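You operate a simulated robot arm through the tools that you are given. There is no shell and no other tool.

You run a simulated two-armed robot. Do the job below in one go: nothing can be reset, and whatever is moved stays where it is left.

JOB
Clamp the sprocket hub and tighten the nuts on the blue and green studs.
Fine: Use the socket spanner, stand it back in its block and free the clamp again.

Only the result counts: the job must be done as asked and must still hold three seconds after the hand-in. Knocking over, shifting, dropping, spilling or breaking anything else fails it.

ROBOT AND FRAMES
Two 7-joint arms with fingered hands on one trunk that stands fixed in place. Base frame: the origin is at the foot of the trunk, x ahead of it, y to its left, z up; the work surface is at about z = 760. Units: mm, degrees, N and s.
The left shoulder is at [80, 197, 1478], the right one opposite. With the tool pointing down near the work surface each hand reaches from about 100 to 680 mm from the base axis, measured 20 degrees to its own side. Payload 4 kg a hand.
Tool frame (each hand has its own): the origin (TCP) lies between the finger pads and is the grasp point; the fingertips stand 26 mm ahead of it; z points along the fingers, y is the line along which they close. Largest opening 132 mm; the body of the gripper starts 73 mm behind the TCP. The gripper is a hand of 4 fingers: y runs from the thumb to the fingers, the wrist lies at [0, 0, -239] in the tool frame, and closing takes about 1.5 s.
Orientation is that of the tool frame in the base frame, as [roll, pitch, yaw] about the fixed x, y, z axes, in that order (R = Rz(yaw) Ry(pitch) Rx(roll)). With the fingers straight down and closing along the base's y, the tool's x points along the base's -x, its y along +y and its z along -z.

CONTROLS
- The arms move only by the tool apply_moves. It takes "left_increments", "right_increments" or both (then of equal length, played together; a hand with none holds still); each is a list of rows, each an object (a shift or turn left out is 0, a gripper value left out holds the last) with "claw": the closure in counts, from 0 (fully open) to 255 (shut); "xyz": the shift along the base's x, y, z in mm, a list of three; "rotation": the turn, a rotation vector about the base's x, y, z in degrees, a list of three. In form: [{"claw": claw, "xyz": [x, y, z], "rotation": [rx, ry, rz]}, ...]. A call has 1 to 20 rows; each row is the pose to reach, as a shift and turn from the pose commanded when the call began. A row lasts 0.2 s, in which the tool goes at most 50 mm and 8.6 degrees; a call with a longer step from one row to the next is refused whole, and so is a gripper value outside its range. Where a pose cannot be reached the arm comes as near as it can. A force on the tool above 50 N (or 10 N above the force at the start of the call, whichever is more), or a blocked arm, ends the call early, and 0.2 s more pass. The fingers move at their own pace (about 72 mm/s each) and stop on an object; they squeeze with about 28 N. The grip force told is the motor's: it shows also when the fingers shut on nothing. Time passes only in rows, and 0.2 s behind the last, so rows that repeat a pose let the fingers close. The reply holds the time, the measured pose of the TCP, the force on the tool along the base axes, the opening and the grip force, in the units named above and with some noise, with the torque about the TCP (base axes, N m) and any sound that the robot's microphone picked up.
- Cameras (640 x 400 px; columns grow to the right, rows downward): "scene" is now at [108.8, -15.8, 1639]; the picture's right is [-0.17, -0.98, 0.00], its down [-0.72, 0.13, -0.68] and it looks along [0.67, -0.12, -0.73] (base axes); focal length 344 px, centre (320, 200). "left" rides on the left gripper at [-68, 2, -97] in its tool frame; the picture's right is [-0.03, -1.00, 0.00], its down [0.82, -0.02, -0.58] and it looks along [0.58, -0.01, 0.82] (tool axes); focal length 270 px, centre (320, 200). "right" rides on the right gripper at [68, 2, -97] in its tool frame; the picture's right is [-0.03, 1.00, 0.00], its down [-0.82, -0.02, -0.58] and it looks along [-0.58, -0.01, 0.82] (tool axes); focal length 270 px, centre (320, 200). There is no depth. A picture from a camera that has moved, and an enlarged one, comes with that camera's place and axes in the base frame and with its lens.
- snapshot(camera): a new picture of that camera. The clock stands still meanwhile.
- raise_lower(by): slides the trunk up (or, below 0, down) by that many mm; the arms and the scene camera ride with it, the base frame stays. It gives what a move gives, with no picture.
- grasp_type(shape, hand): the hand has 4 fingers and takes this shape, open, in about a second: jaw (thumb against the fingers, like two jaws); tri (thumb and two fingers); tip (a fingertip pinch); poke (one finger out to press); point (the index stretched); flat (the hand flat); cup (the hand cupped); fist (a fist). The gripper value then closes the fingers along that shape, each until it touches; the sizes above hold for jaw. It gives what a move gives, with no picture.
- turn_head(pan, tilt): turns the head with the scene camera to pan (to the left, within 86 degrees either way) and tilt (down, from -29 to 69), counted from straight ahead of the robot. It gives what a move gives.
- enlarge(camera, box): a new picture of the part [left, top, right, bottom] of that camera's present view, enlarged. The clock stands still meanwhile.
- sign_off(): hands the job in; it is judged then, once.

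Places have to be worked out from the pictures, the camera data and where the tool is seen. Open the grippers and draw the arms clear of the work before you hand the job in, unless the task says otherwise.

The tools are called after ">>>" as a command line: name --argument value ..., lists and objects as JSON in quotes. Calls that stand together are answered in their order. apply_moves: Moves the arms, as the interface text tells. Its arguments: {"type":"object","properties":{"left_increments":{"type":"array","items":{"type":"object","properties":{"claw":{"type":"number"},"xyz":{"type":"array","items":{"type":"number"}},"rotation":{"type":"array","items":{"type":"number"}}}}},"right_increments":{"type":"array","items":{"type":"object","properties":{"claw":{"type":"number"},"xyz":{"type":"array","items":{"type":"number"}},"rotation":{"type":"array","items":{"type":"number"}}}}}},"required":[]} The other tools are called the same way: raise_lower (by) slides the trunk up or down; grasp_type (shape, hand) gives the hand a shape; turn_head (pan, tilt) turns the head that bears the scene camera; snapshot (camera) takes a picture; enlarge (camera, box) takes an enlarged picture of a part of a camera's view; sign_off () hands the job in.

At the start:

```text
time: 0.0
left_ee_pos: [630.0, 65.5, 1137.3]
left_tcp_rot: [-180.0, 0.0, -180.0]
left_wrist_force: [-0.6, 0.0, 0.2]
left_moment: [0.0, 0.01, -0.02]
left_width: 132.1
left_grasp_force: 0.0
left_shape: jaw
right_ee_pos: [483.6, -408.8, 1137.7]
right_tcp_rot: [179.9, 0.2, -180.0]
right_wrist_force: [0.2, -0.7, 0.3]
right_moment: [0.0, -0.01, -0.01]
right_width: 132.0
right_grasp_force: 0.0
right_shape: jaw
trunk travel left (down, up): [-788.0, 52.0]
head pan, tilt: [-10.1, 47.2]
```

scene: 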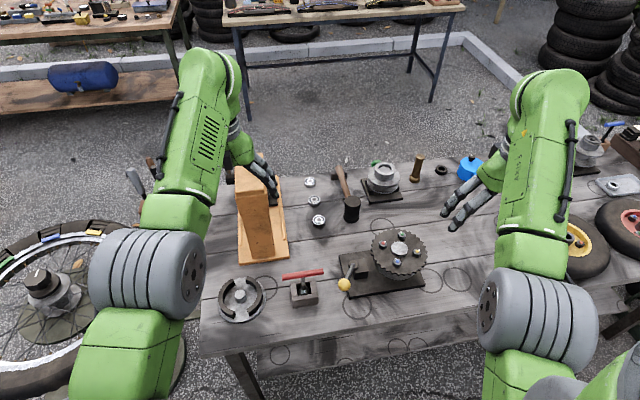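
right: 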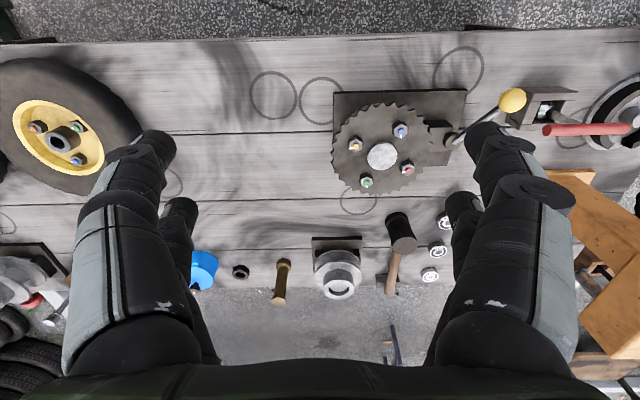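
left: 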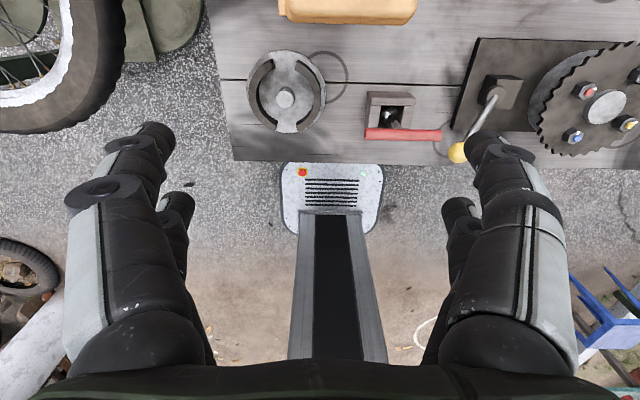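

The pictures show a sprocket on a dark fixture with coloured studs, a lever with a yellow knob, and what looks like a T-handled spanner with a red grip in a block. I'll enlarge the views to tell them apart.

>>> enlarge --camera "scene" --box '[200, 220, 440, 370]'

>>> enlarge --camera "scene" --box '[280, 140, 520, 290]'

>>> enlarge --camera "right" --box '[320, 60, 640, 260]'

>>> enlarge --camera "left" --box '[320, 20, 640, 220]'

```text
2.67 times, centred on (320, 295) of scene
camera zoom: at [108.8, -15.8, 1639.0], right [-0.17, -0.98, 0.0], down [-0.72, 0.13, -0.68], along [0.67, -0.12, -0.73], focal length 918 px, centre (320, -53)
```

zoom: 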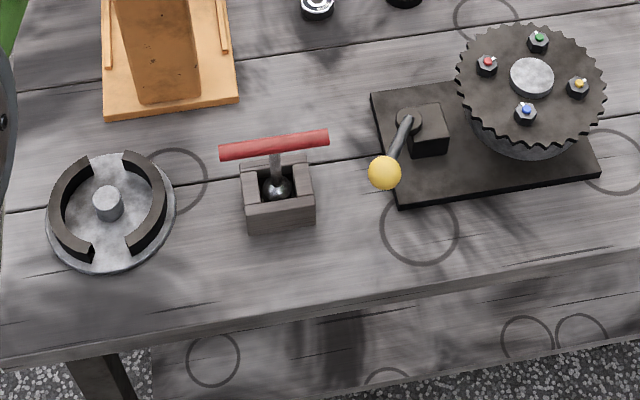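

```text
2.67 times, centred on (400, 215) of scene
camera zoom: at [108.8, -15.8, 1639.0], right [-0.17, -0.98, 0.0], down [-0.72, 0.13, -0.68], along [0.67, -0.12, -0.73], focal length 918 px, centre (107, 160)
```

zoom: 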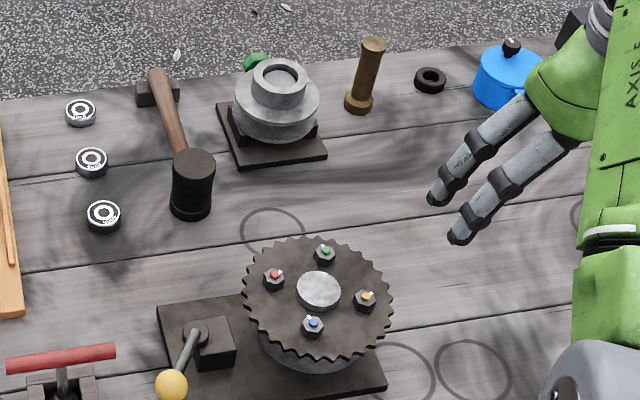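

```text
2.00 times, centred on (480, 160) of right
camera zoom: at [415.3, -408.8, 1234.6], right [0.03, 1.0, 0.0], down [0.82, -0.02, 0.58], along [0.58, -0.01, -0.82], focal length 541 px, centre (0, 280)
```

zoom: 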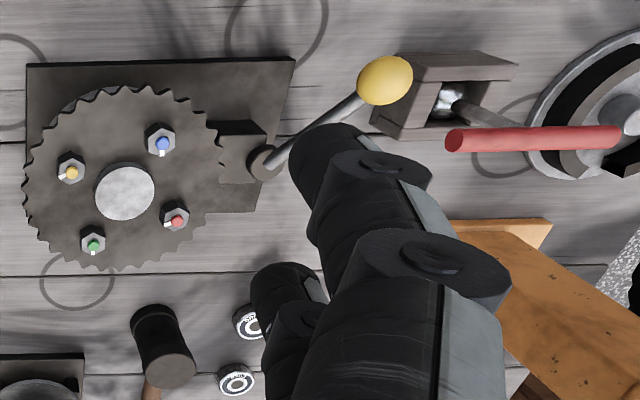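

```text
2.00 times, centred on (480, 120) of left
camera zoom: at [698.5, 66.2, 1233.5], right [0.03, -1.0, 0.0], down [-0.82, -0.02, 0.58], along [-0.58, -0.01, -0.82], focal length 541 px, centre (0, 360)
```

zoom: 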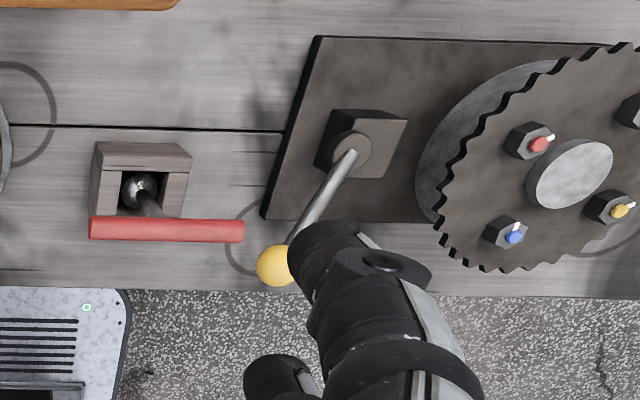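

I've triangulated rough positions: hub centre (598,-320,865), blue nut (557,-299,872), green nut (640,-341,872), T-handle bar (560,-52,877), lever knob (526,-150,853) with its pivot at (602,-195,816). Next I enlarge the nuts and the clamp further.

>>> enlarge --camera "right" --box '[325, 85, 485, 205]'

>>> enlarge --camera "left" --box '[440, 60, 560, 170]'

>>> enlarge --camera "left" --box '[350, 70, 460, 150]'

>>> enlarge --camera "scene" --box '[330, 220, 440, 300]'

>>> enlarge --camera "scene" --box '[270, 250, 350, 320]'

```text
3.33 times, centred on (405, 145) of right
camera zoom: at [415.3, -408.8, 1234.6], right [0.03, 1.0, 0.0], down [0.82, -0.02, 0.58], along [0.58, -0.01, -0.82], focal length 901 px, centre (37, 383)
```

zoom: 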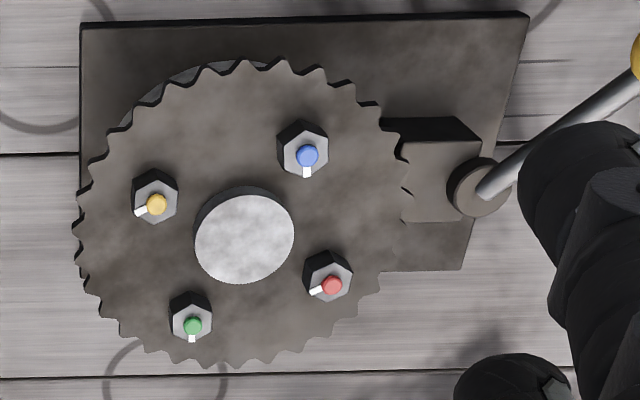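

```text
3.64 times, centred on (500, 115) of left
camera zoom: at [698.5, 66.2, 1233.5], right [0.03, -1.0, 0.0], down [-0.82, -0.02, 0.58], along [-0.58, -0.01, -0.82], focal length 983 px, centre (-334, 509)
```

zoom: 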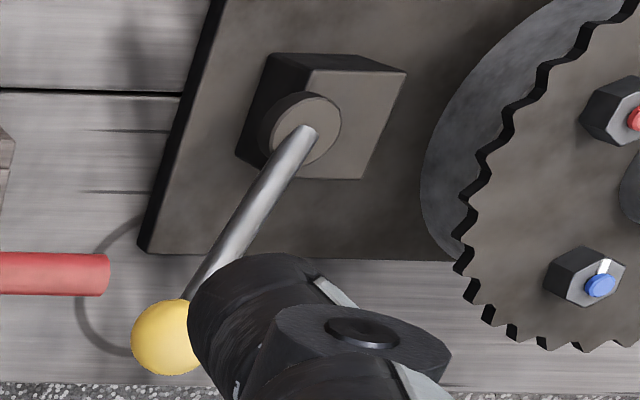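

```text
5.00 times, centred on (405, 110) of left
camera zoom: at [698.5, 66.2, 1233.5], right [0.03, -1.0, 0.0], down [-0.82, -0.02, 0.58], along [-0.58, -0.01, -0.82], focal length 1351 px, centre (-105, 650)
```

zoom: 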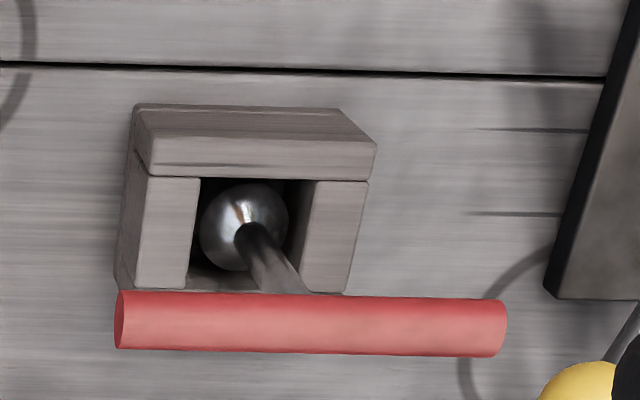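

```text
5.00 times, centred on (385, 260) of scene
camera zoom: at [108.8, -15.8, 1639.0], right [-0.17, -0.98, 0.0], down [-0.72, 0.13, -0.68], along [0.67, -0.12, -0.73], focal length 1721 px, centre (-5, -100)
```

zoom: 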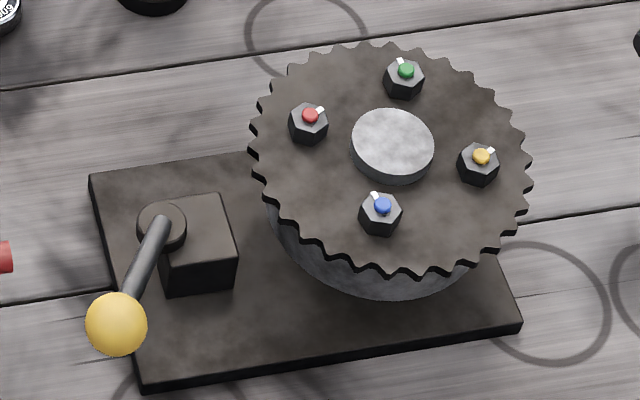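

```text
5.71 times, centred on (310, 285) of scene
camera zoom: at [108.8, -15.8, 1639.0], right [-0.17, -0.98, 0.0], down [-0.72, 0.13, -0.68], along [0.67, -0.12, -0.73], focal length 1967 px, centre (377, -286)
```

zoom: 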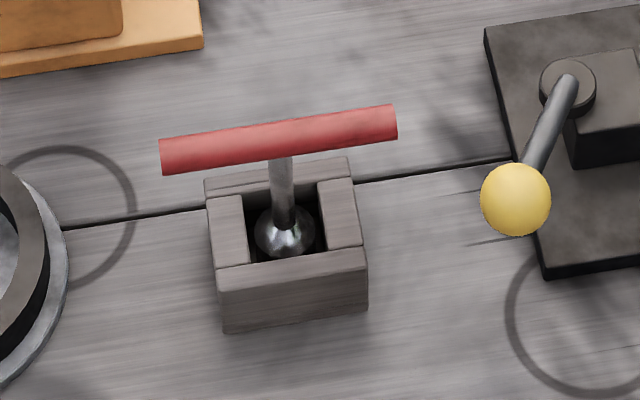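

The red and yellow nuts' white index marks sit about 60° clockwise from those on blue and green, so those two look already tight. I'll move the left hand aside and bring the right hand, turned +90°, above the spanner's bar.

>>> apply_moves --left_increments '[{"xyz": [-12, 20, 2]}, {"xyz": [-25, 40, 4]}, {"xyz": [-38, 60, 6]}, {"xyz": [-50, 80, 8]}, {"xyz": [-62, 100, 10]}, {"xyz": [-75, 120, 12]}, {"xyz": [-88, 140, 14]}, {"xyz": [-100, 160, 16]}, {"xyz": [-112, 180, 18]}, {"xyz": [-125, 200, 20]}, {"xyz": [-138, 220, 20]}, {"xyz": [-150, 240, 20]}]' --right_increments '[{"xyz": [6, 20, -2], "rotation": [0, 0, 7.5]}, {"xyz": [13, 40, -5], "rotation": [0, 0, 15]}, {"xyz": [19, 70, -10], "rotation": [0, 0, 22.5]}, {"xyz": [25, 100, -20], "rotation": [0, 0, 30]}, {"xyz": [32, 130, -30], "rotation": [0, 0, 37.5]}, {"xyz": [38, 165, -40], "rotation": [0, 0, 45]}, {"xyz": [45, 200, -50], "rotation": [0, 0, 52.5]}, {"xyz": [51, 235, -60], "rotation": [0, 0, 60]}, {"xyz": [57, 270, -65], "rotation": [0, 0, 67.5]}, {"xyz": [64, 300, -70], "rotation": [0, 0, 75]}, {"xyz": [70, 330, -75], "rotation": [0, 0, 82.5]}, {"xyz": [76, 357, -78], "rotation": [0, 0, 90]}]'

```text
time: 2.6
left_ee_pos: [523.3, 297.8, 1131.0]
left_tcp_rot: [-179.8, 0.0, -179.9]
left_wrist_force: [-0.5, 0.7, -0.3]
left_moment: [-0.05, -0.02, 0.01]
left_width: 132.0
left_grasp_force: 0.1
left_shape: jaw
left hand out of reach, approached as far as the arm can: row 8, 9, 10, 11, 12
right_ee_pos: [561.7, -50.8, 1060.6]
right_tcp_rot: [180.0, 0.0, -89.9]
right_wrist_force: [0.0, -0.2, -0.4]
right_moment: [-0.03, 0.01, -0.02]
right_width: 131.9
right_grasp_force: 0.0
right_shape: jaw
trunk travel left (down, up): [-788.0, 52.0]
head pan, tilt: [-10.1, 47.2]
```

The right hand is above the spanner. I check it from the right and scene cameras.

>>> snapshot --camera "right"

>>> snapshot --camera "scene"

>>> snapshot --camera "left"

```text
taken
camera right: at [559.1, -119.8, 1157.1], right [-1.0, 0.02, 0.0], down [0.02, 0.82, 0.58], along [0.01, 0.58, -0.82], focal length 270 px, centre (320, 200)
```

right: 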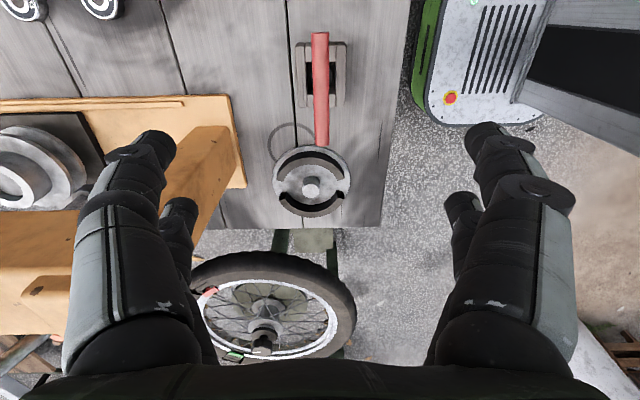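

```text
taken
camera scene: at [109.4, -13.6, 1639.0], right [-0.17, -0.98, 0.0], down [-0.72, 0.13, -0.68], along [0.67, -0.12, -0.73], focal length 344 px, centre (320, 200)
```

scene: 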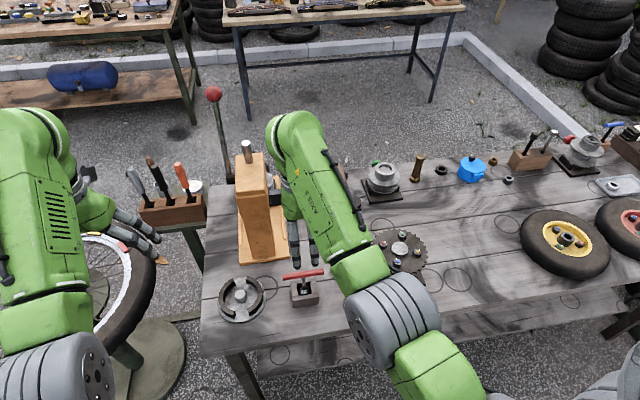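

```text
taken
camera left: at [591.7, 298.4, 1225.3], right [0.03, -1.0, 0.0], down [-0.82, -0.02, 0.58], along [-0.58, -0.02, -0.82], focal length 270 px, centre (320, 200)
```

left: 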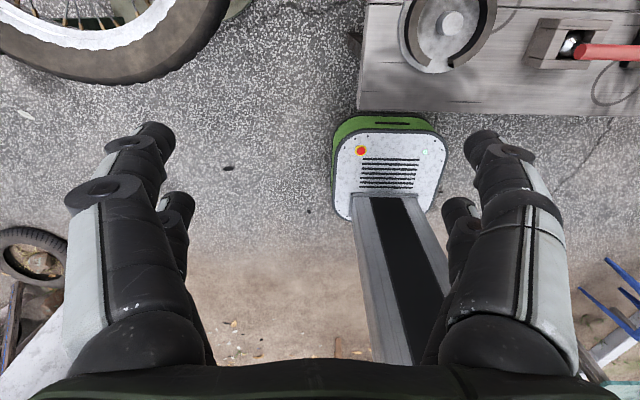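

I enlarge the spanner in the right camera to centre on it.

>>> enlarge --camera "right" --box '[270, 20, 370, 160]'

>>> enlarge --camera "scene" --box '[260, 240, 350, 320]'

```text
2.86 times, centred on (320, 90) of right
camera zoom: at [559.1, -119.8, 1157.1], right [-1.0, 0.02, 0.0], down [0.02, 0.82, 0.58], along [0.01, 0.58, -0.82], focal length 772 px, centre (320, 514)
```

zoom: 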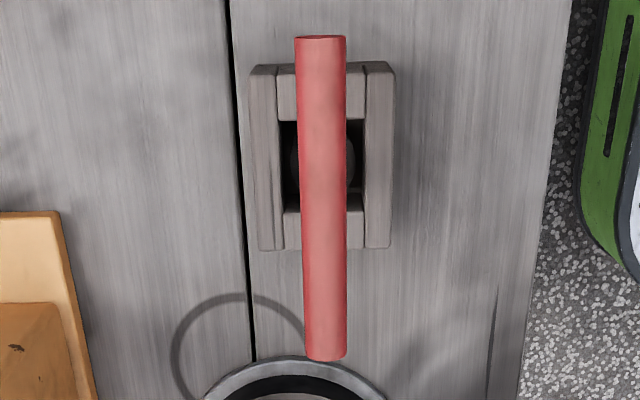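

```text
5.00 times, centred on (305, 280) of scene
camera zoom: at [109.4, -13.6, 1639.0], right [-0.17, -0.98, 0.0], down [-0.72, 0.13, -0.68], along [0.67, -0.12, -0.73], focal length 1721 px, centre (395, -200)
```

zoom: 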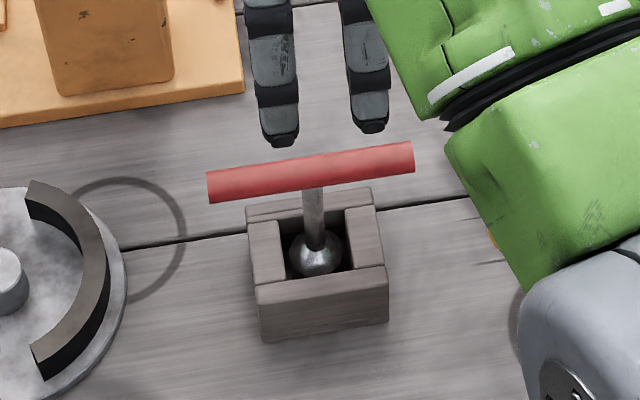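

The bar runs along y, centred near (559,-50) with its axis around z≈877. I lower straight down to just above the gripping height.

>>> apply_moves --right_increments '[{"xyz": [0, 1, -25]}, {"xyz": [0, 1, -50]}, {"xyz": [0, 1, -75]}, {"xyz": [0, 1, -100]}, {"xyz": [0, 1, -120]}, {"xyz": [0, 1, -140]}, {"xyz": [0, 1, -150]}, {"xyz": [0, 1, -155]}]'

>>> snapshot --camera "right"

>>> enlarge --camera "scene" --box '[240, 210, 390, 320]'

```text
time: 4.4
left_ee_pos: [523.6, 296.4, 1130.3]
left_tcp_rot: [179.9, 0.0, 180.0]
left_wrist_force: [0.8, 0.6, 0.6]
left_moment: [0.0, -0.02, 0.05]
left_width: 131.9
left_grasp_force: 0.1
left_shape: jaw
right_ee_pos: [561.2, -51.3, 904.1]
right_tcp_rot: [-180.0, 0.1, -90.0]
right_wrist_force: [0.0, -0.2, 0.6]
right_moment: [0.0, 0.02, -0.02]
right_width: 132.1
right_grasp_force: 0.0
right_shape: jaw
trunk travel left (down, up): [-788.0, 52.0]
head pan, tilt: [-10.1, 47.2]
```

```text
taken
camera right: at [558.4, -120.9, 1001.4], right [-1.0, 0.03, 0.0], down [0.02, 0.81, 0.58], along [0.01, 0.58, -0.82], focal length 270 px, centre (320, 200)
```

right: 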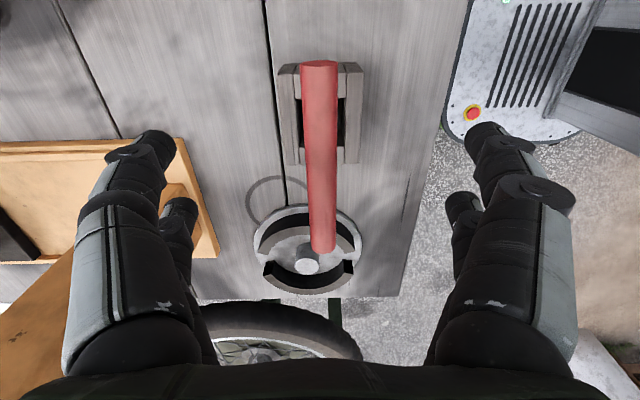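

```text
3.64 times, centred on (315, 265) of scene
camera zoom: at [108.8, -15.6, 1639.0], right [-0.17, -0.98, 0.0], down [-0.72, 0.13, -0.68], along [0.67, -0.12, -0.73], focal length 1252 px, centre (338, -36)
```

zoom: 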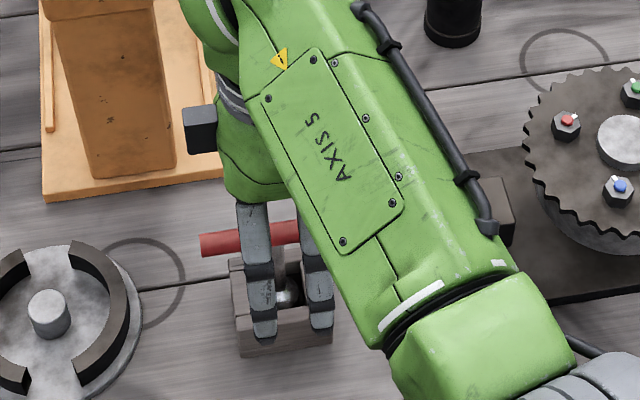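

The bar lies centred between the fingers. I lower the last 27 mm and close on it.

>>> apply_moves --right_increments '[{"xyz": [0, 0, -10]}, {"xyz": [0, 0, -20]}, {"xyz": [0, 0, -27]}, {"xyz": [0, 0, -27], "claw": 255}, {"xyz": [0, 0, -27], "claw": 255}, {"xyz": [0, 0, -27], "claw": 255}, {"xyz": [0, 0, -27], "claw": 255}, {"xyz": [0, 0, -27], "claw": 255}, {"xyz": [0, 0, -27], "claw": 255}, {"xyz": [0, 0, -27], "claw": 255}, {"xyz": [0, 0, -27], "claw": 255}, {"xyz": [0, 0, -27], "claw": 255}]'

>>> snapshot --camera "right"

>>> enlarge --camera "scene" --box '[240, 210, 390, 320]'

```text
time: 7.0
left_ee_pos: [524.0, 295.7, 1130.1]
left_tcp_rot: [-180.0, 0.0, -180.0]
left_wrist_force: [-0.5, -0.3, 0.1]
left_moment: [0.01, -0.05, 0.0]
left_width: 131.9
left_grasp_force: 0.0
left_shape: jaw
right_ee_pos: [561.0, -53.3, 877.6]
right_tcp_rot: [179.9, 0.1, -89.9]
right_wrist_force: [-0.7, -0.8, -0.1]
right_moment: [0.0, -0.04, 0.0]
right_width: 0.0
right_grasp_force: 28.2
right_shape: jaw
trunk travel left (down, up): [-788.0, 52.0]
head pan, tilt: [-10.1, 47.2]
```

```text
taken
camera right: at [558.3, -121.5, 974.5], right [-1.0, 0.03, 0.0], down [0.02, 0.82, 0.58], along [0.01, 0.58, -0.82], focal length 270 px, centre (320, 200)
```

right: 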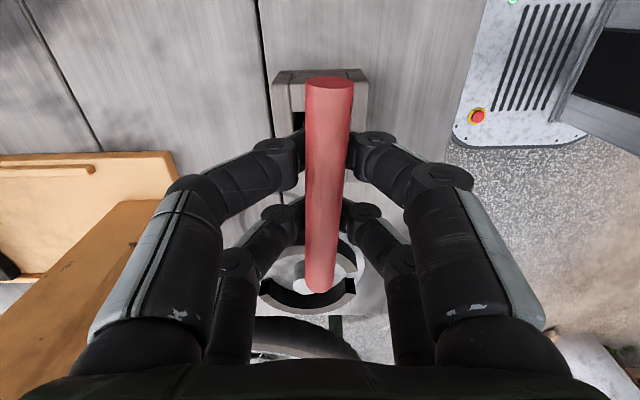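

```text
3.64 times, centred on (315, 265) of scene
camera zoom: at [109.3, -15.6, 1639.0], right [-0.17, -0.98, 0.0], down [-0.72, 0.13, -0.68], along [0.67, -0.12, -0.73], focal length 1252 px, centre (338, -36)
```

zoom: 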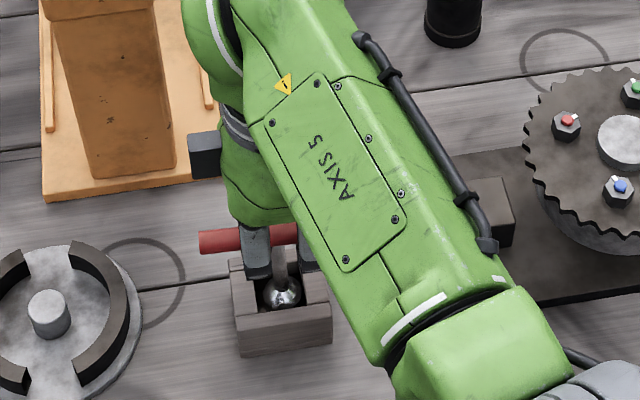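

The fingers appear to be on both sides of the bar, but the width reads 0. I lift slightly to see whether the spanner comes along.

>>> apply_moves --right_increments '[{"xyz": [0, 0, 4]}, {"xyz": [0, 0, 8]}, {"xyz": [0, 0, 12]}, {"xyz": [0, 0, 12]}]'

>>> snapshot --camera "right"

>>> enlarge --camera "scene" --box '[240, 210, 390, 320]'

```text
time: 8.0
left_ee_pos: [522.6, 296.7, 1130.6]
left_tcp_rot: [179.9, 0.0, -179.9]
left_wrist_force: [-0.4, 0.2, 0.3]
left_moment: [0.0, -0.03, -0.01]
left_width: 132.0
left_grasp_force: 0.0
left_shape: jaw
right_ee_pos: [560.5, -52.9, 890.1]
right_tcp_rot: [-180.0, 0.1, -89.9]
right_wrist_force: [-0.2, 0.6, -2.4]
right_moment: [0.02, 0.01, 0.02]
right_width: 0.0
right_grasp_force: 27.9
right_shape: jaw
trunk travel left (down, up): [-788.0, 52.0]
head pan, tilt: [-10.1, 47.2]
```

```text
taken
camera right: at [558.3, -121.4, 986.6], right [-1.0, 0.03, 0.0], down [0.02, 0.82, 0.58], along [0.01, 0.58, -0.82], focal length 270 px, centre (320, 200)
```

right: 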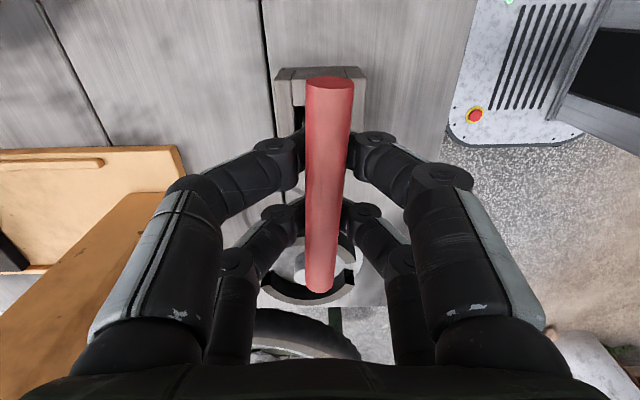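

```text
3.64 times, centred on (315, 265) of scene
camera zoom: at [109.2, -15.6, 1639.0], right [-0.17, -0.98, 0.0], down [-0.72, 0.13, -0.68], along [0.67, -0.12, -0.73], focal length 1252 px, centre (338, -36)
```

zoom: 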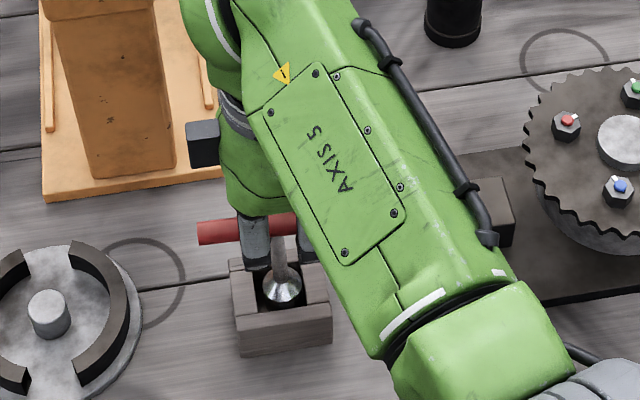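

The spanner came along cleanly (about 2.4 N) and the block stayed put. I lift it straight out and carry it to the right, clear of the clamp.

>>> apply_moves --right_increments '[{"xyz": [0, 0, 15]}, {"xyz": [0, 0, 35]}, {"xyz": [0, 0, 60]}, {"xyz": [0, 0, 90]}, {"xyz": [0, 0, 120]}, {"xyz": [0, 0, 145]}, {"xyz": [0, 0, 160]}, {"xyz": [0, -20, 165]}, {"xyz": [0, -50, 165]}, {"xyz": [0, -90, 165]}, {"xyz": [0, -130, 165]}, {"xyz": [0, -170, 165]}, {"xyz": [0, -210, 165]}, {"xyz": [0, -250, 165]}, {"xyz": [0, -290, 165]}, {"xyz": [0, -320, 165]}, {"xyz": [0, -340, 165]}, {"xyz": [0, -350, 165]}]'

>>> snapshot --camera "right"

>>> snapshot --camera "scene"

```text
time: 11.8
left_ee_pos: [523.3, 295.6, 1130.2]
left_tcp_rot: [-180.0, 0.0, -180.0]
left_wrist_force: [-0.4, 0.7, -0.8]
left_moment: [0.0, -0.01, 0.02]
left_width: 132.1
left_grasp_force: 0.1
left_shape: jaw
right_ee_pos: [559.2, -402.0, 1054.3]
right_tcp_rot: [-179.9, 0.1, -90.0]
right_wrist_force: [0.5, -1.0, -2.1]
right_moment: [-0.04, 0.03, -0.01]
right_width: 0.2
right_grasp_force: 28.1
right_shape: jaw
trunk travel left (down, up): [-788.0, 52.0]
head pan, tilt: [-10.1, 47.2]
```

```text
taken
camera right: at [558.1, -471.8, 1150.9], right [-1.0, 0.03, 0.0], down [0.02, 0.81, 0.58], along [0.01, 0.58, -0.82], focal length 270 px, centre (320, 200)
```

right: 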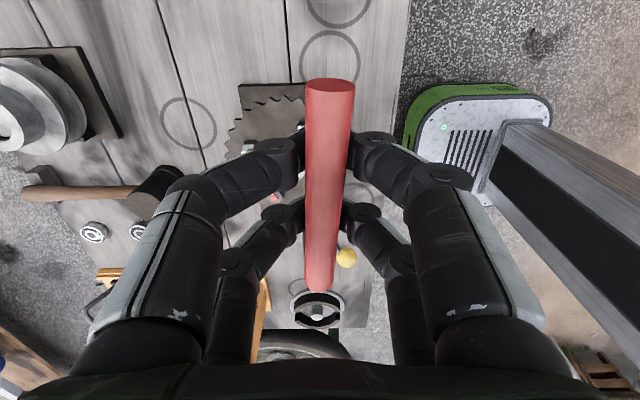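

```text
taken
camera scene: at [109.2, -16.3, 1639.0], right [-0.17, -0.98, 0.0], down [-0.72, 0.13, -0.68], along [0.67, -0.12, -0.73], focal length 344 px, centre (320, 200)
```

scene: 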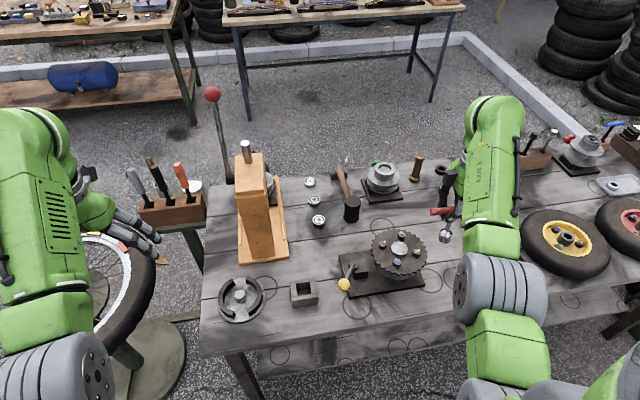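

The spanner is in hand. I enlarge to see its tip and the empty block.

>>> enlarge --camera "scene" --box '[400, 180, 480, 260]'

>>> enlarge --camera "scene" --box '[270, 230, 370, 320]'

```text
5.00 times, centred on (440, 220) of scene
camera zoom: at [109.2, -16.3, 1639.0], right [-0.17, -0.98, 0.0], down [-0.72, 0.13, -0.68], along [0.67, -0.12, -0.73], focal length 1721 px, centre (-280, 100)
```

zoom: 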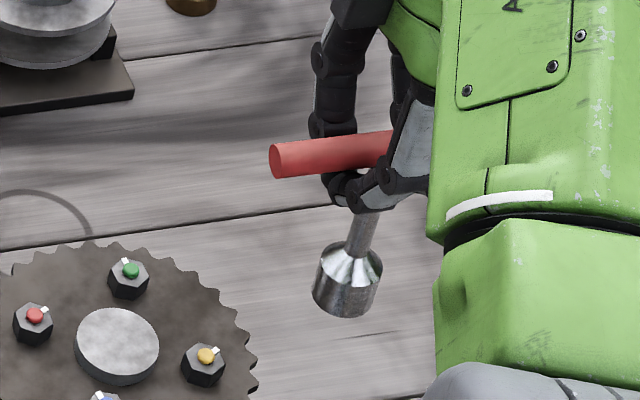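

```text
4.44 times, centred on (320, 275) of scene
camera zoom: at [109.2, -16.3, 1639.0], right [-0.17, -0.98, 0.0], down [-0.72, 0.13, -0.68], along [0.67, -0.12, -0.73], focal length 1530 px, centre (320, -133)
```

zoom: 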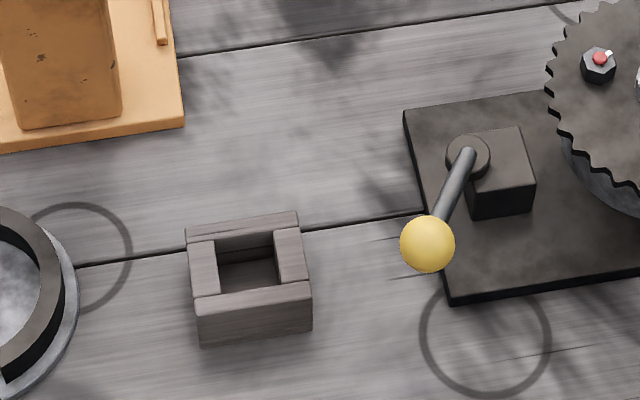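

The spanner hangs upright with its socket well clear. Now I bring the left hand above the clamp knob, turned about −30°, to look at it and cage it.

>>> apply_moves --left_increments '[{"xyz": [4, -35, 0], "rotation": [0, 0, -3]}, {"xyz": [8, -70, 0], "rotation": [0, 0, -6]}, {"xyz": [12, -110, -5], "rotation": [0, 0, -9]}, {"xyz": [16, -150, -15], "rotation": [0, 0, -12]}, {"xyz": [20, -190, -30], "rotation": [0, 0, -15]}, {"xyz": [24, -230, -50], "rotation": [0, 0, -18]}, {"xyz": [28, -270, -70], "rotation": [0, 0, -21]}, {"xyz": [32, -310, -90], "rotation": [0, 0, -24]}, {"xyz": [36, -350, -110], "rotation": [0, 0, -27]}, {"xyz": [40, -390, -130], "rotation": [0, 0, -30]}, {"xyz": [44, -425, -140], "rotation": [0, 0, -30]}, {"xyz": [46, -455, -150], "rotation": [0, 0, -30]}]'

>>> snapshot --camera "left"

>>> snapshot --camera "scene"

```text
time: 14.4
left_ee_pos: [567.8, -161.5, 980.6]
left_tcp_rot: [-179.9, -0.1, 150.1]
left_wrist_force: [-0.1, -0.2, -0.3]
left_moment: [0.02, 0.01, 0.01]
left_width: 131.7
left_grasp_force: 0.1
left_shape: jaw
right_ee_pos: [562.0, -403.4, 1053.2]
right_tcp_rot: [-179.9, 0.2, -89.9]
right_wrist_force: [-0.1, 1.1, -2.2]
right_moment: [0.0, 0.0, -0.02]
right_width: 0.1
right_grasp_force: 27.9
right_shape: jaw
trunk travel left (down, up): [-788.0, 52.0]
head pan, tilt: [-10.1, 47.2]
```

```text
taken
camera left: at [627.7, -194.3, 1075.3], right [-0.48, -0.88, 0.0], down [-0.72, 0.39, 0.58], along [-0.51, 0.28, -0.82], focal length 270 px, centre (320, 200)
```

left: 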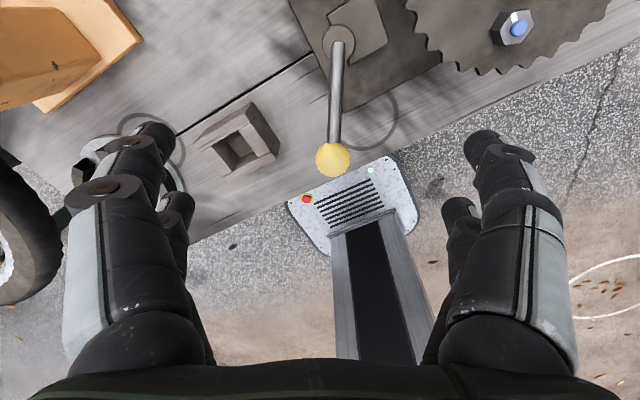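

```text
taken
camera scene: at [109.5, -17.8, 1638.9], right [-0.17, -0.98, 0.0], down [-0.72, 0.13, -0.68], along [0.67, -0.12, -0.73], focal length 344 px, centre (320, 200)
```

scene: 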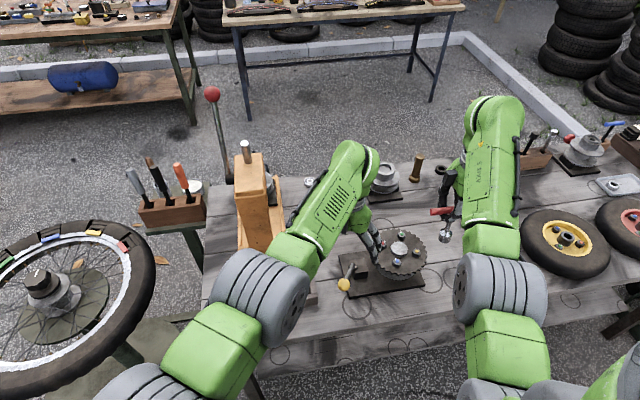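

From here the knob computes to about (524,-150,853) and the pivot to (604,-197,816), so the lever points at azimuth 150°. I lower the open left hand around the knob and then close it part-way as a loose cage.

>>> apply_moves --left_increments '[{"xyz": [-22, 5, 0]}, {"xyz": [-44, 10, 0]}, {"xyz": [-44, 10, -30]}, {"xyz": [-44, 10, -60]}, {"xyz": [-44, 10, -85]}, {"xyz": [-44, 10, -105]}, {"xyz": [-44, 10, -118]}, {"xyz": [-44, 10, -126]}, {"xyz": [-44, 10, -126]}]'

>>> snapshot --camera "left"

>>> enlarge --camera "scene" --box '[280, 200, 440, 320]'

```text
time: 16.4
left_ee_pos: [524.4, -149.4, 855.2]
left_tcp_rot: [-180.0, 0.0, 150.0]
left_wrist_force: [0.1, -0.3, 0.3]
left_moment: [-0.02, -0.03, -0.02]
left_width: 131.8
left_grasp_force: 0.1
left_shape: jaw
right_ee_pos: [560.0, -401.8, 1053.9]
right_tcp_rot: [179.9, 0.1, -89.9]
right_wrist_force: [0.6, -0.2, -1.9]
right_moment: [-0.04, -0.02, 0.01]
right_width: 0.0
right_grasp_force: 27.5
right_shape: jaw
trunk travel left (down, up): [-788.0, 52.0]
head pan, tilt: [-10.1, 47.2]
```

```text
taken
camera left: at [584.0, -182.5, 950.3], right [-0.48, -0.88, 0.0], down [-0.72, 0.39, 0.58], along [-0.51, 0.28, -0.82], focal length 270 px, centre (320, 200)
```

left: 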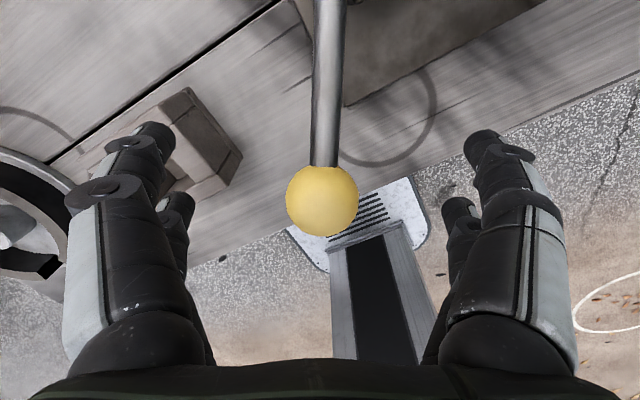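

```text
3.33 times, centred on (360, 260) of scene
camera zoom: at [108.9, -16.1, 1639.0], right [-0.17, -0.98, 0.0], down [-0.72, 0.13, -0.68], along [0.67, -0.12, -0.73], focal length 1147 px, centre (187, 0)
```

zoom: 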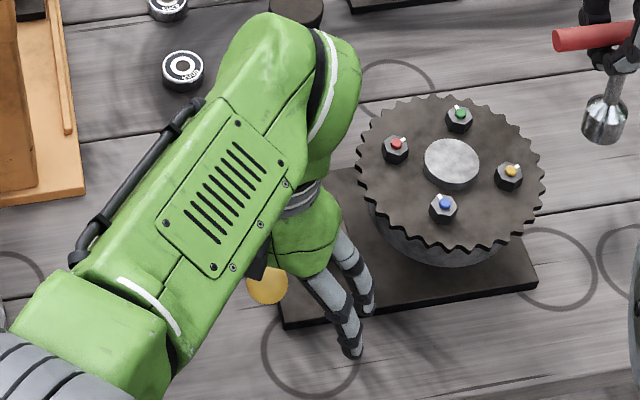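

The knob sits exactly at the left TCP. I close the fingers to a loose cage of roughly 42 mm.

>>> apply_moves --left_increments '[{"claw": 172}, {"claw": 172}, {"claw": 172}, {"claw": 172}, {"claw": 172}, {"claw": 172}, {"claw": 172}]'

>>> snapshot --camera "left"

```text
time: 18.0
left_ee_pos: [524.3, -148.7, 854.4]
left_tcp_rot: [180.0, 0.0, 150.0]
left_wrist_force: [-0.3, 0.0, 0.0]
left_moment: [0.02, -0.02, 0.01]
left_width: 43.6
left_grasp_force: 0.1
left_shape: jaw
right_ee_pos: [561.5, -402.2, 1053.8]
right_tcp_rot: [-180.0, 0.1, -90.0]
right_wrist_force: [0.5, -0.1, -1.2]
right_moment: [-0.01, 0.01, 0.01]
right_width: 0.1
right_grasp_force: 28.3
right_shape: jaw
trunk travel left (down, up): [-788.0, 52.0]
head pan, tilt: [-10.1, 47.2]
```

```text
taken
camera left: at [584.2, -182.5, 950.3], right [-0.48, -0.88, 0.0], down [-0.72, 0.39, 0.58], along [-0.51, 0.28, -0.82], focal length 270 px, centre (320, 200)
```

left: 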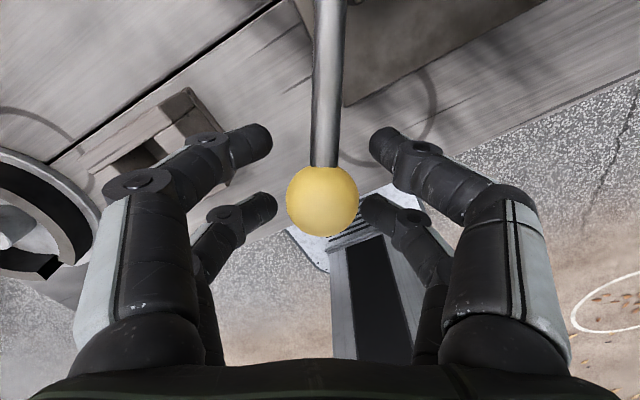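

The cage is in place. I try a cautious clockwise swing (toward +x,+y) of 10° and read the force.

>>> apply_moves --left_increments '[{"xyz": [3.5, 5.5, 0], "rotation": [0, 0, -3]}, {"xyz": [6.3, 9.4, 0], "rotation": [0, 0, -6]}, {"xyz": [9.3, 13.3, 0], "rotation": [0, 0, -10]}, {"xyz": [9.3, 13.3, 0], "rotation": [0, 0, -10]}]'

>>> snapshot --camera "left"

```text
time: 19.0
left_ee_pos: [533.5, -134.7, 855.7]
left_tcp_rot: [180.0, -0.1, 139.9]
left_wrist_force: [-0.1, 0.6, 0.6]
left_moment: [-0.01, 0.03, 0.03]
left_width: 43.1
left_grasp_force: 0.2
left_shape: jaw
right_ee_pos: [559.2, -403.8, 1053.9]
right_tcp_rot: [-180.0, 0.2, -90.0]
right_wrist_force: [0.2, 0.6, -2.2]
right_moment: [0.01, 0.0, 0.02]
right_width: 0.0
right_grasp_force: 27.9
right_shape: jaw
trunk travel left (down, up): [-788.0, 52.0]
head pan, tilt: [-10.1, 47.2]
```

```text
taken
camera left: at [586.9, -179.1, 950.6], right [-0.62, -0.78, 0.0], down [-0.64, 0.51, 0.58], along [-0.45, 0.36, -0.82], focal length 270 px, centre (320, 200)
```

left: 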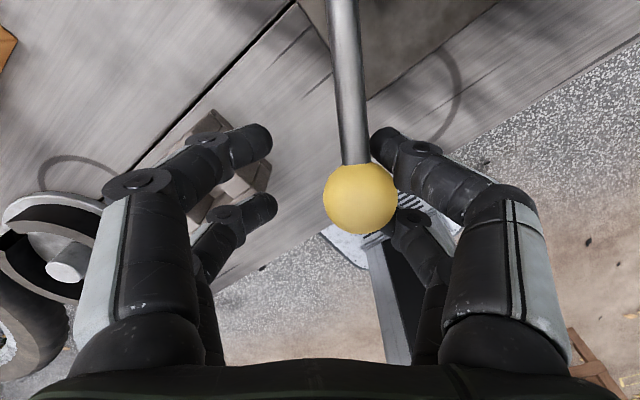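

The knob hasn't moved yet; the fingers only used up the slack. I continue the clockwise swing another 10°.

>>> apply_moves --left_increments '[{"xyz": [2.8, 3, 0], "rotation": [0, 0, -2.5]}, {"xyz": [5.5, 5.9, 0], "rotation": [0, 0, -5]}, {"xyz": [8.4, 8.7, 0], "rotation": [0, 0, -7.5]}, {"xyz": [11.4, 11.4, 0], "rotation": [0, 0, -10]}]'

>>> snapshot --camera "left"

```text
time: 20.0
left_ee_pos: [547.0, -129.0, 855.9]
left_tcp_rot: [179.9, 0.0, 129.8]
left_wrist_force: [-0.6, -17.2, 0.6]
left_moment: [-0.02, 0.04, 0.44]
left_width: 52.9
left_grasp_force: 0.1
left_shape: jaw
right_ee_pos: [560.5, -405.9, 1053.5]
right_tcp_rot: [179.9, 0.2, -90.1]
right_wrist_force: [-0.1, 0.0, -1.5]
right_moment: [0.0, -0.01, -0.04]
right_width: 0.1
right_grasp_force: 27.7
right_shape: jaw
trunk travel left (down, up): [-788.0, 52.0]
head pan, tilt: [-10.1, 47.2]
```

```text
taken
camera left: at [590.1, -180.5, 951.4], right [-0.75, -0.66, 0.0], down [-0.54, 0.61, 0.58], along [-0.38, 0.43, -0.82], focal length 270 px, centre (320, 200)
```

left: 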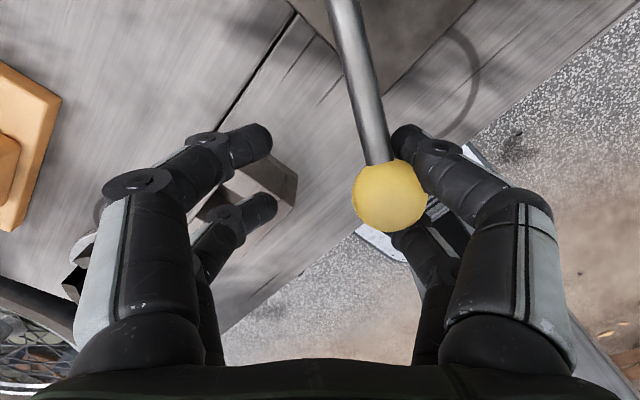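

Clockwise appears blocked: the force rose to 17 N and the knob stayed at about (521,-148). I back off and try the counter-clockwise direction.

>>> apply_moves --left_increments '[{"xyz": [-5.5, -5.5, 0], "rotation": [0, 0, 5]}, {"xyz": [-11.4, -11.4, 0], "rotation": [0, 0, 10]}, {"xyz": [-16, -18, 0], "rotation": [0, 0, 15]}, {"xyz": [-20.7, -24.7, 0], "rotation": [0, 0, 20]}, {"xyz": [-24.4, -31.9, 0], "rotation": [0, 0, 25]}, {"xyz": [-27.5, -39.4, 0], "rotation": [0, 0, 30]}, {"xyz": [-27.5, -39.4, 0], "rotation": [0, 0, 30]}]'

>>> snapshot --camera "left"

```text
time: 21.6
left_ee_pos: [518.1, -163.7, 855.1]
left_tcp_rot: [-180.0, 0.0, 160.0]
left_wrist_force: [0.6, -0.6, -0.1]
left_moment: [0.0, 0.0, 0.03]
left_width: 43.0
left_grasp_force: 0.1
left_shape: jaw
right_ee_pos: [560.9, -402.4, 1053.2]
right_tcp_rot: [179.9, 0.1, -90.0]
right_wrist_force: [0.8, -0.5, -2.0]
right_moment: [-0.03, 0.0, -0.01]
right_width: 0.0
right_grasp_force: 28.3
right_shape: jaw
trunk travel left (down, up): [-788.0, 52.0]
head pan, tilt: [-10.1, 47.2]
```

```text
taken
camera left: at [582.1, -186.7, 950.7], right [-0.32, -0.95, 0.0], down [-0.77, 0.26, 0.58], along [-0.55, 0.18, -0.82], focal length 270 px, centre (320, 200)
```

left: 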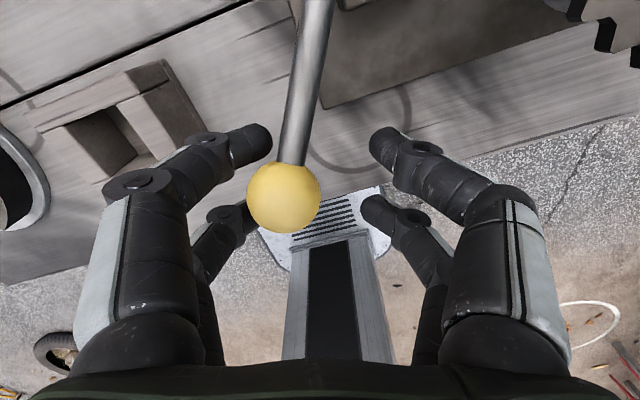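

The fingers are just touching the knob on the +y side. I swing another 10° counter-clockwise.

>>> apply_moves --left_increments '[{"xyz": [-1.3, -4, 0], "rotation": [0, 0, 2.5]}, {"xyz": [-2.4, -7.7, 0], "rotation": [0, 0, 5]}, {"xyz": [-3.4, -11.6, 0], "rotation": [0, 0, 7.5]}, {"xyz": [-4.2, -15.6, 0], "rotation": [0, 0, 10]}]'

>>> snapshot --camera "left"

```text
time: 22.6
left_ee_pos: [514.7, -177.7, 854.8]
left_tcp_rot: [180.0, -0.1, 170.1]
left_wrist_force: [1.1, 0.9, -0.6]
left_moment: [-0.02, -0.02, -0.07]
left_width: 43.5
left_grasp_force: 0.0
left_shape: jaw
right_ee_pos: [560.0, -402.1, 1053.6]
right_tcp_rot: [-180.0, 0.1, -90.1]
right_wrist_force: [0.3, -1.0, -1.6]
right_moment: [0.02, -0.02, 0.0]
right_width: 0.0
right_grasp_force: 27.5
right_shape: jaw
trunk travel left (down, up): [-788.0, 52.0]
head pan, tilt: [-10.1, 47.2]
```

```text
taken
camera left: at [581.2, -190.2, 950.1], right [-0.15, -0.99, 0.0], down [-0.81, 0.12, 0.58], along [-0.57, 0.09, -0.82], focal length 270 px, centre (320, 200)
```

left: 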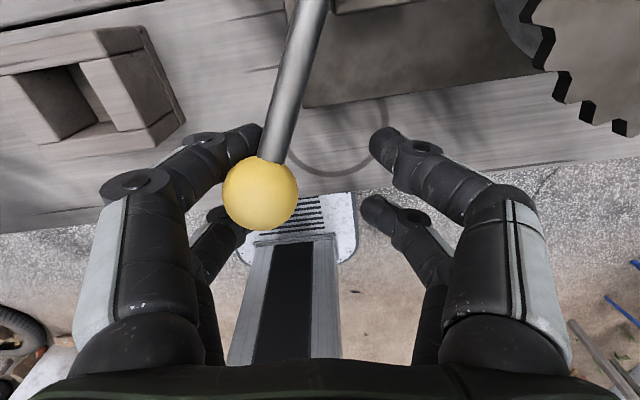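

The knob moved about 5 mm with almost no force, so counter-clockwise is the free direction. I go another 10° and stay clear of the sprocket rim.

>>> apply_moves --left_increments '[{"xyz": [-0.6, -4, 0], "rotation": [0, 0, 2.5]}, {"xyz": [-1, -8, 0], "rotation": [0, 0, 5]}, {"xyz": [-1.2, -12, 0], "rotation": [0, 0, 7.5]}, {"xyz": [-1.4, -16.1, 0], "rotation": [0, 0, 10]}]'

>>> snapshot --camera "left"

>>> snapshot --camera "right"

```text
time: 23.6
left_ee_pos: [511.2, -195.1, 855.0]
left_tcp_rot: [180.0, -0.1, -179.8]
left_wrist_force: [2.4, 0.4, -1.2]
left_moment: [-0.08, 0.02, -0.1]
left_width: 43.1
left_grasp_force: 0.0
left_shape: jaw
right_ee_pos: [560.8, -402.9, 1052.9]
right_tcp_rot: [179.9, 0.1, -90.0]
right_wrist_force: [-0.1, -0.3, -2.4]
right_moment: [0.01, -0.01, 0.0]
right_width: 0.0
right_grasp_force: 28.2
right_shape: jaw
trunk travel left (down, up): [-788.0, 52.0]
head pan, tilt: [-10.1, 47.2]
```

```text
taken
camera left: at [578.9, -193.6, 950.8], right [0.03, -1.0, 0.0], down [-0.82, -0.02, 0.58], along [-0.58, -0.02, -0.82], focal length 270 px, centre (320, 200)
```

left: 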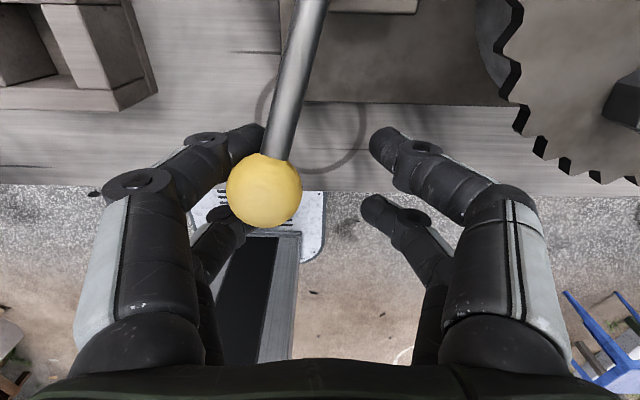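

```text
taken
camera right: at [559.1, -471.6, 1150.4], right [-1.0, 0.03, 0.0], down [0.02, 0.81, 0.58], along [0.01, 0.58, -0.82], focal length 270 px, centre (320, 200)
```

right: 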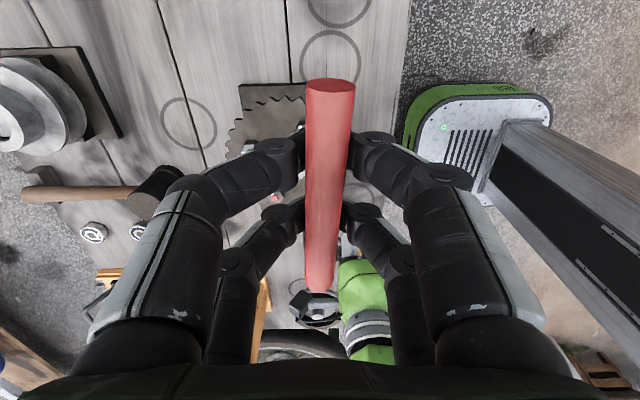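

The lever follows freely at about 2.5 N, with the knob now near (511,-172). To stay off the sprocket I lift, close the hand, turn it −90°, and will push from the +y side with the finger flank.

>>> apply_moves --left_increments '[{"xyz": [0, 0, 30], "claw": 120}, {"xyz": [0, 0, 65], "claw": 120}, {"xyz": [0, 0, 100], "claw": 120}, {"xyz": [0, 8, 100], "rotation": [0, 0, -8], "claw": 255}, {"xyz": [0, 16, 100], "rotation": [0, 0, -16]}, {"xyz": [0, 24, 100], "rotation": [0, 0, -24]}, {"xyz": [0, 32, 100], "rotation": [0, 0, -32]}, {"xyz": [0, 40, 100], "rotation": [0, 0, -40]}, {"xyz": [0, 48, 100], "rotation": [0, 0, -48]}, {"xyz": [0, 56, 100], "rotation": [0, 0, -56]}, {"xyz": [0, 64, 100], "rotation": [0, 0, -64]}, {"xyz": [0, 72, 100], "rotation": [0, 0, -72]}, {"xyz": [0, 80, 100], "rotation": [0, 0, -80]}, {"xyz": [0, 87, 100], "rotation": [0, 0, -85]}, {"xyz": [0, 87, 100], "rotation": [0, 0, -90]}, {"xyz": [0, 87, 100], "rotation": [0, 0, -90]}]'

>>> snapshot --camera "left"

>>> enlarge --camera "scene" --box '[280, 200, 440, 320]'

```text
time: 27.0
left_ee_pos: [501.7, -133.6, 935.7]
left_tcp_rot: [179.4, -0.1, 90.9]
left_wrist_force: [0.5, -0.2, -0.3]
left_moment: [0.0, -0.03, -0.03]
left_width: 0.1
left_grasp_force: 28.3
left_shape: jaw
left hand out of reach, approached as far as the arm can: row 14, 15, 16
right_ee_pos: [560.1, -402.5, 1054.4]
right_tcp_rot: [-180.0, 0.1, -90.1]
right_wrist_force: [-0.1, 0.4, -2.8]
right_moment: [0.02, -0.03, -0.01]
right_width: 0.3
right_grasp_force: 27.8
right_shape: jaw
trunk travel left (down, up): [-788.0, 52.0]
head pan, tilt: [-10.1, 47.2]
```

```text
taken
camera left: at [502.9, -202.8, 1031.1], right [-1.0, -0.04, -0.01], down [-0.04, 0.81, 0.58], along [-0.01, 0.58, -0.82], focal length 270 px, centre (320, 200)
```

left: 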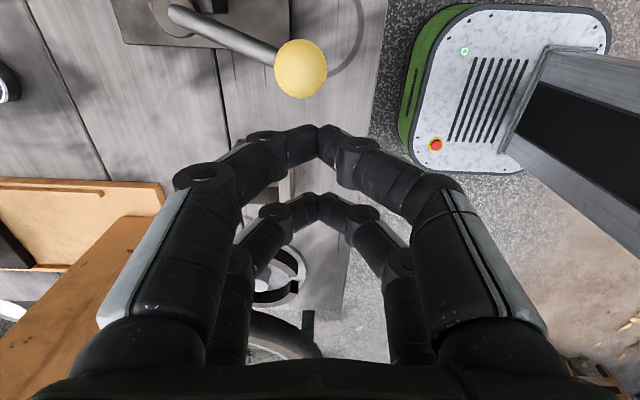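

```text
3.33 times, centred on (360, 260) of scene
camera zoom: at [109.3, -16.4, 1639.0], right [-0.17, -0.98, 0.0], down [-0.72, 0.13, -0.68], along [0.67, -0.12, -0.73], focal length 1147 px, centre (187, 0)
```

zoom: 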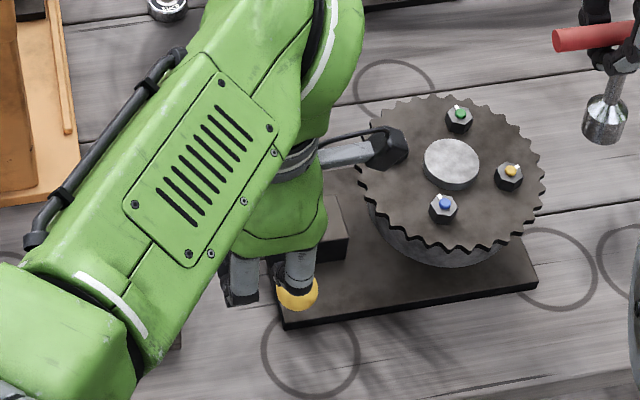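

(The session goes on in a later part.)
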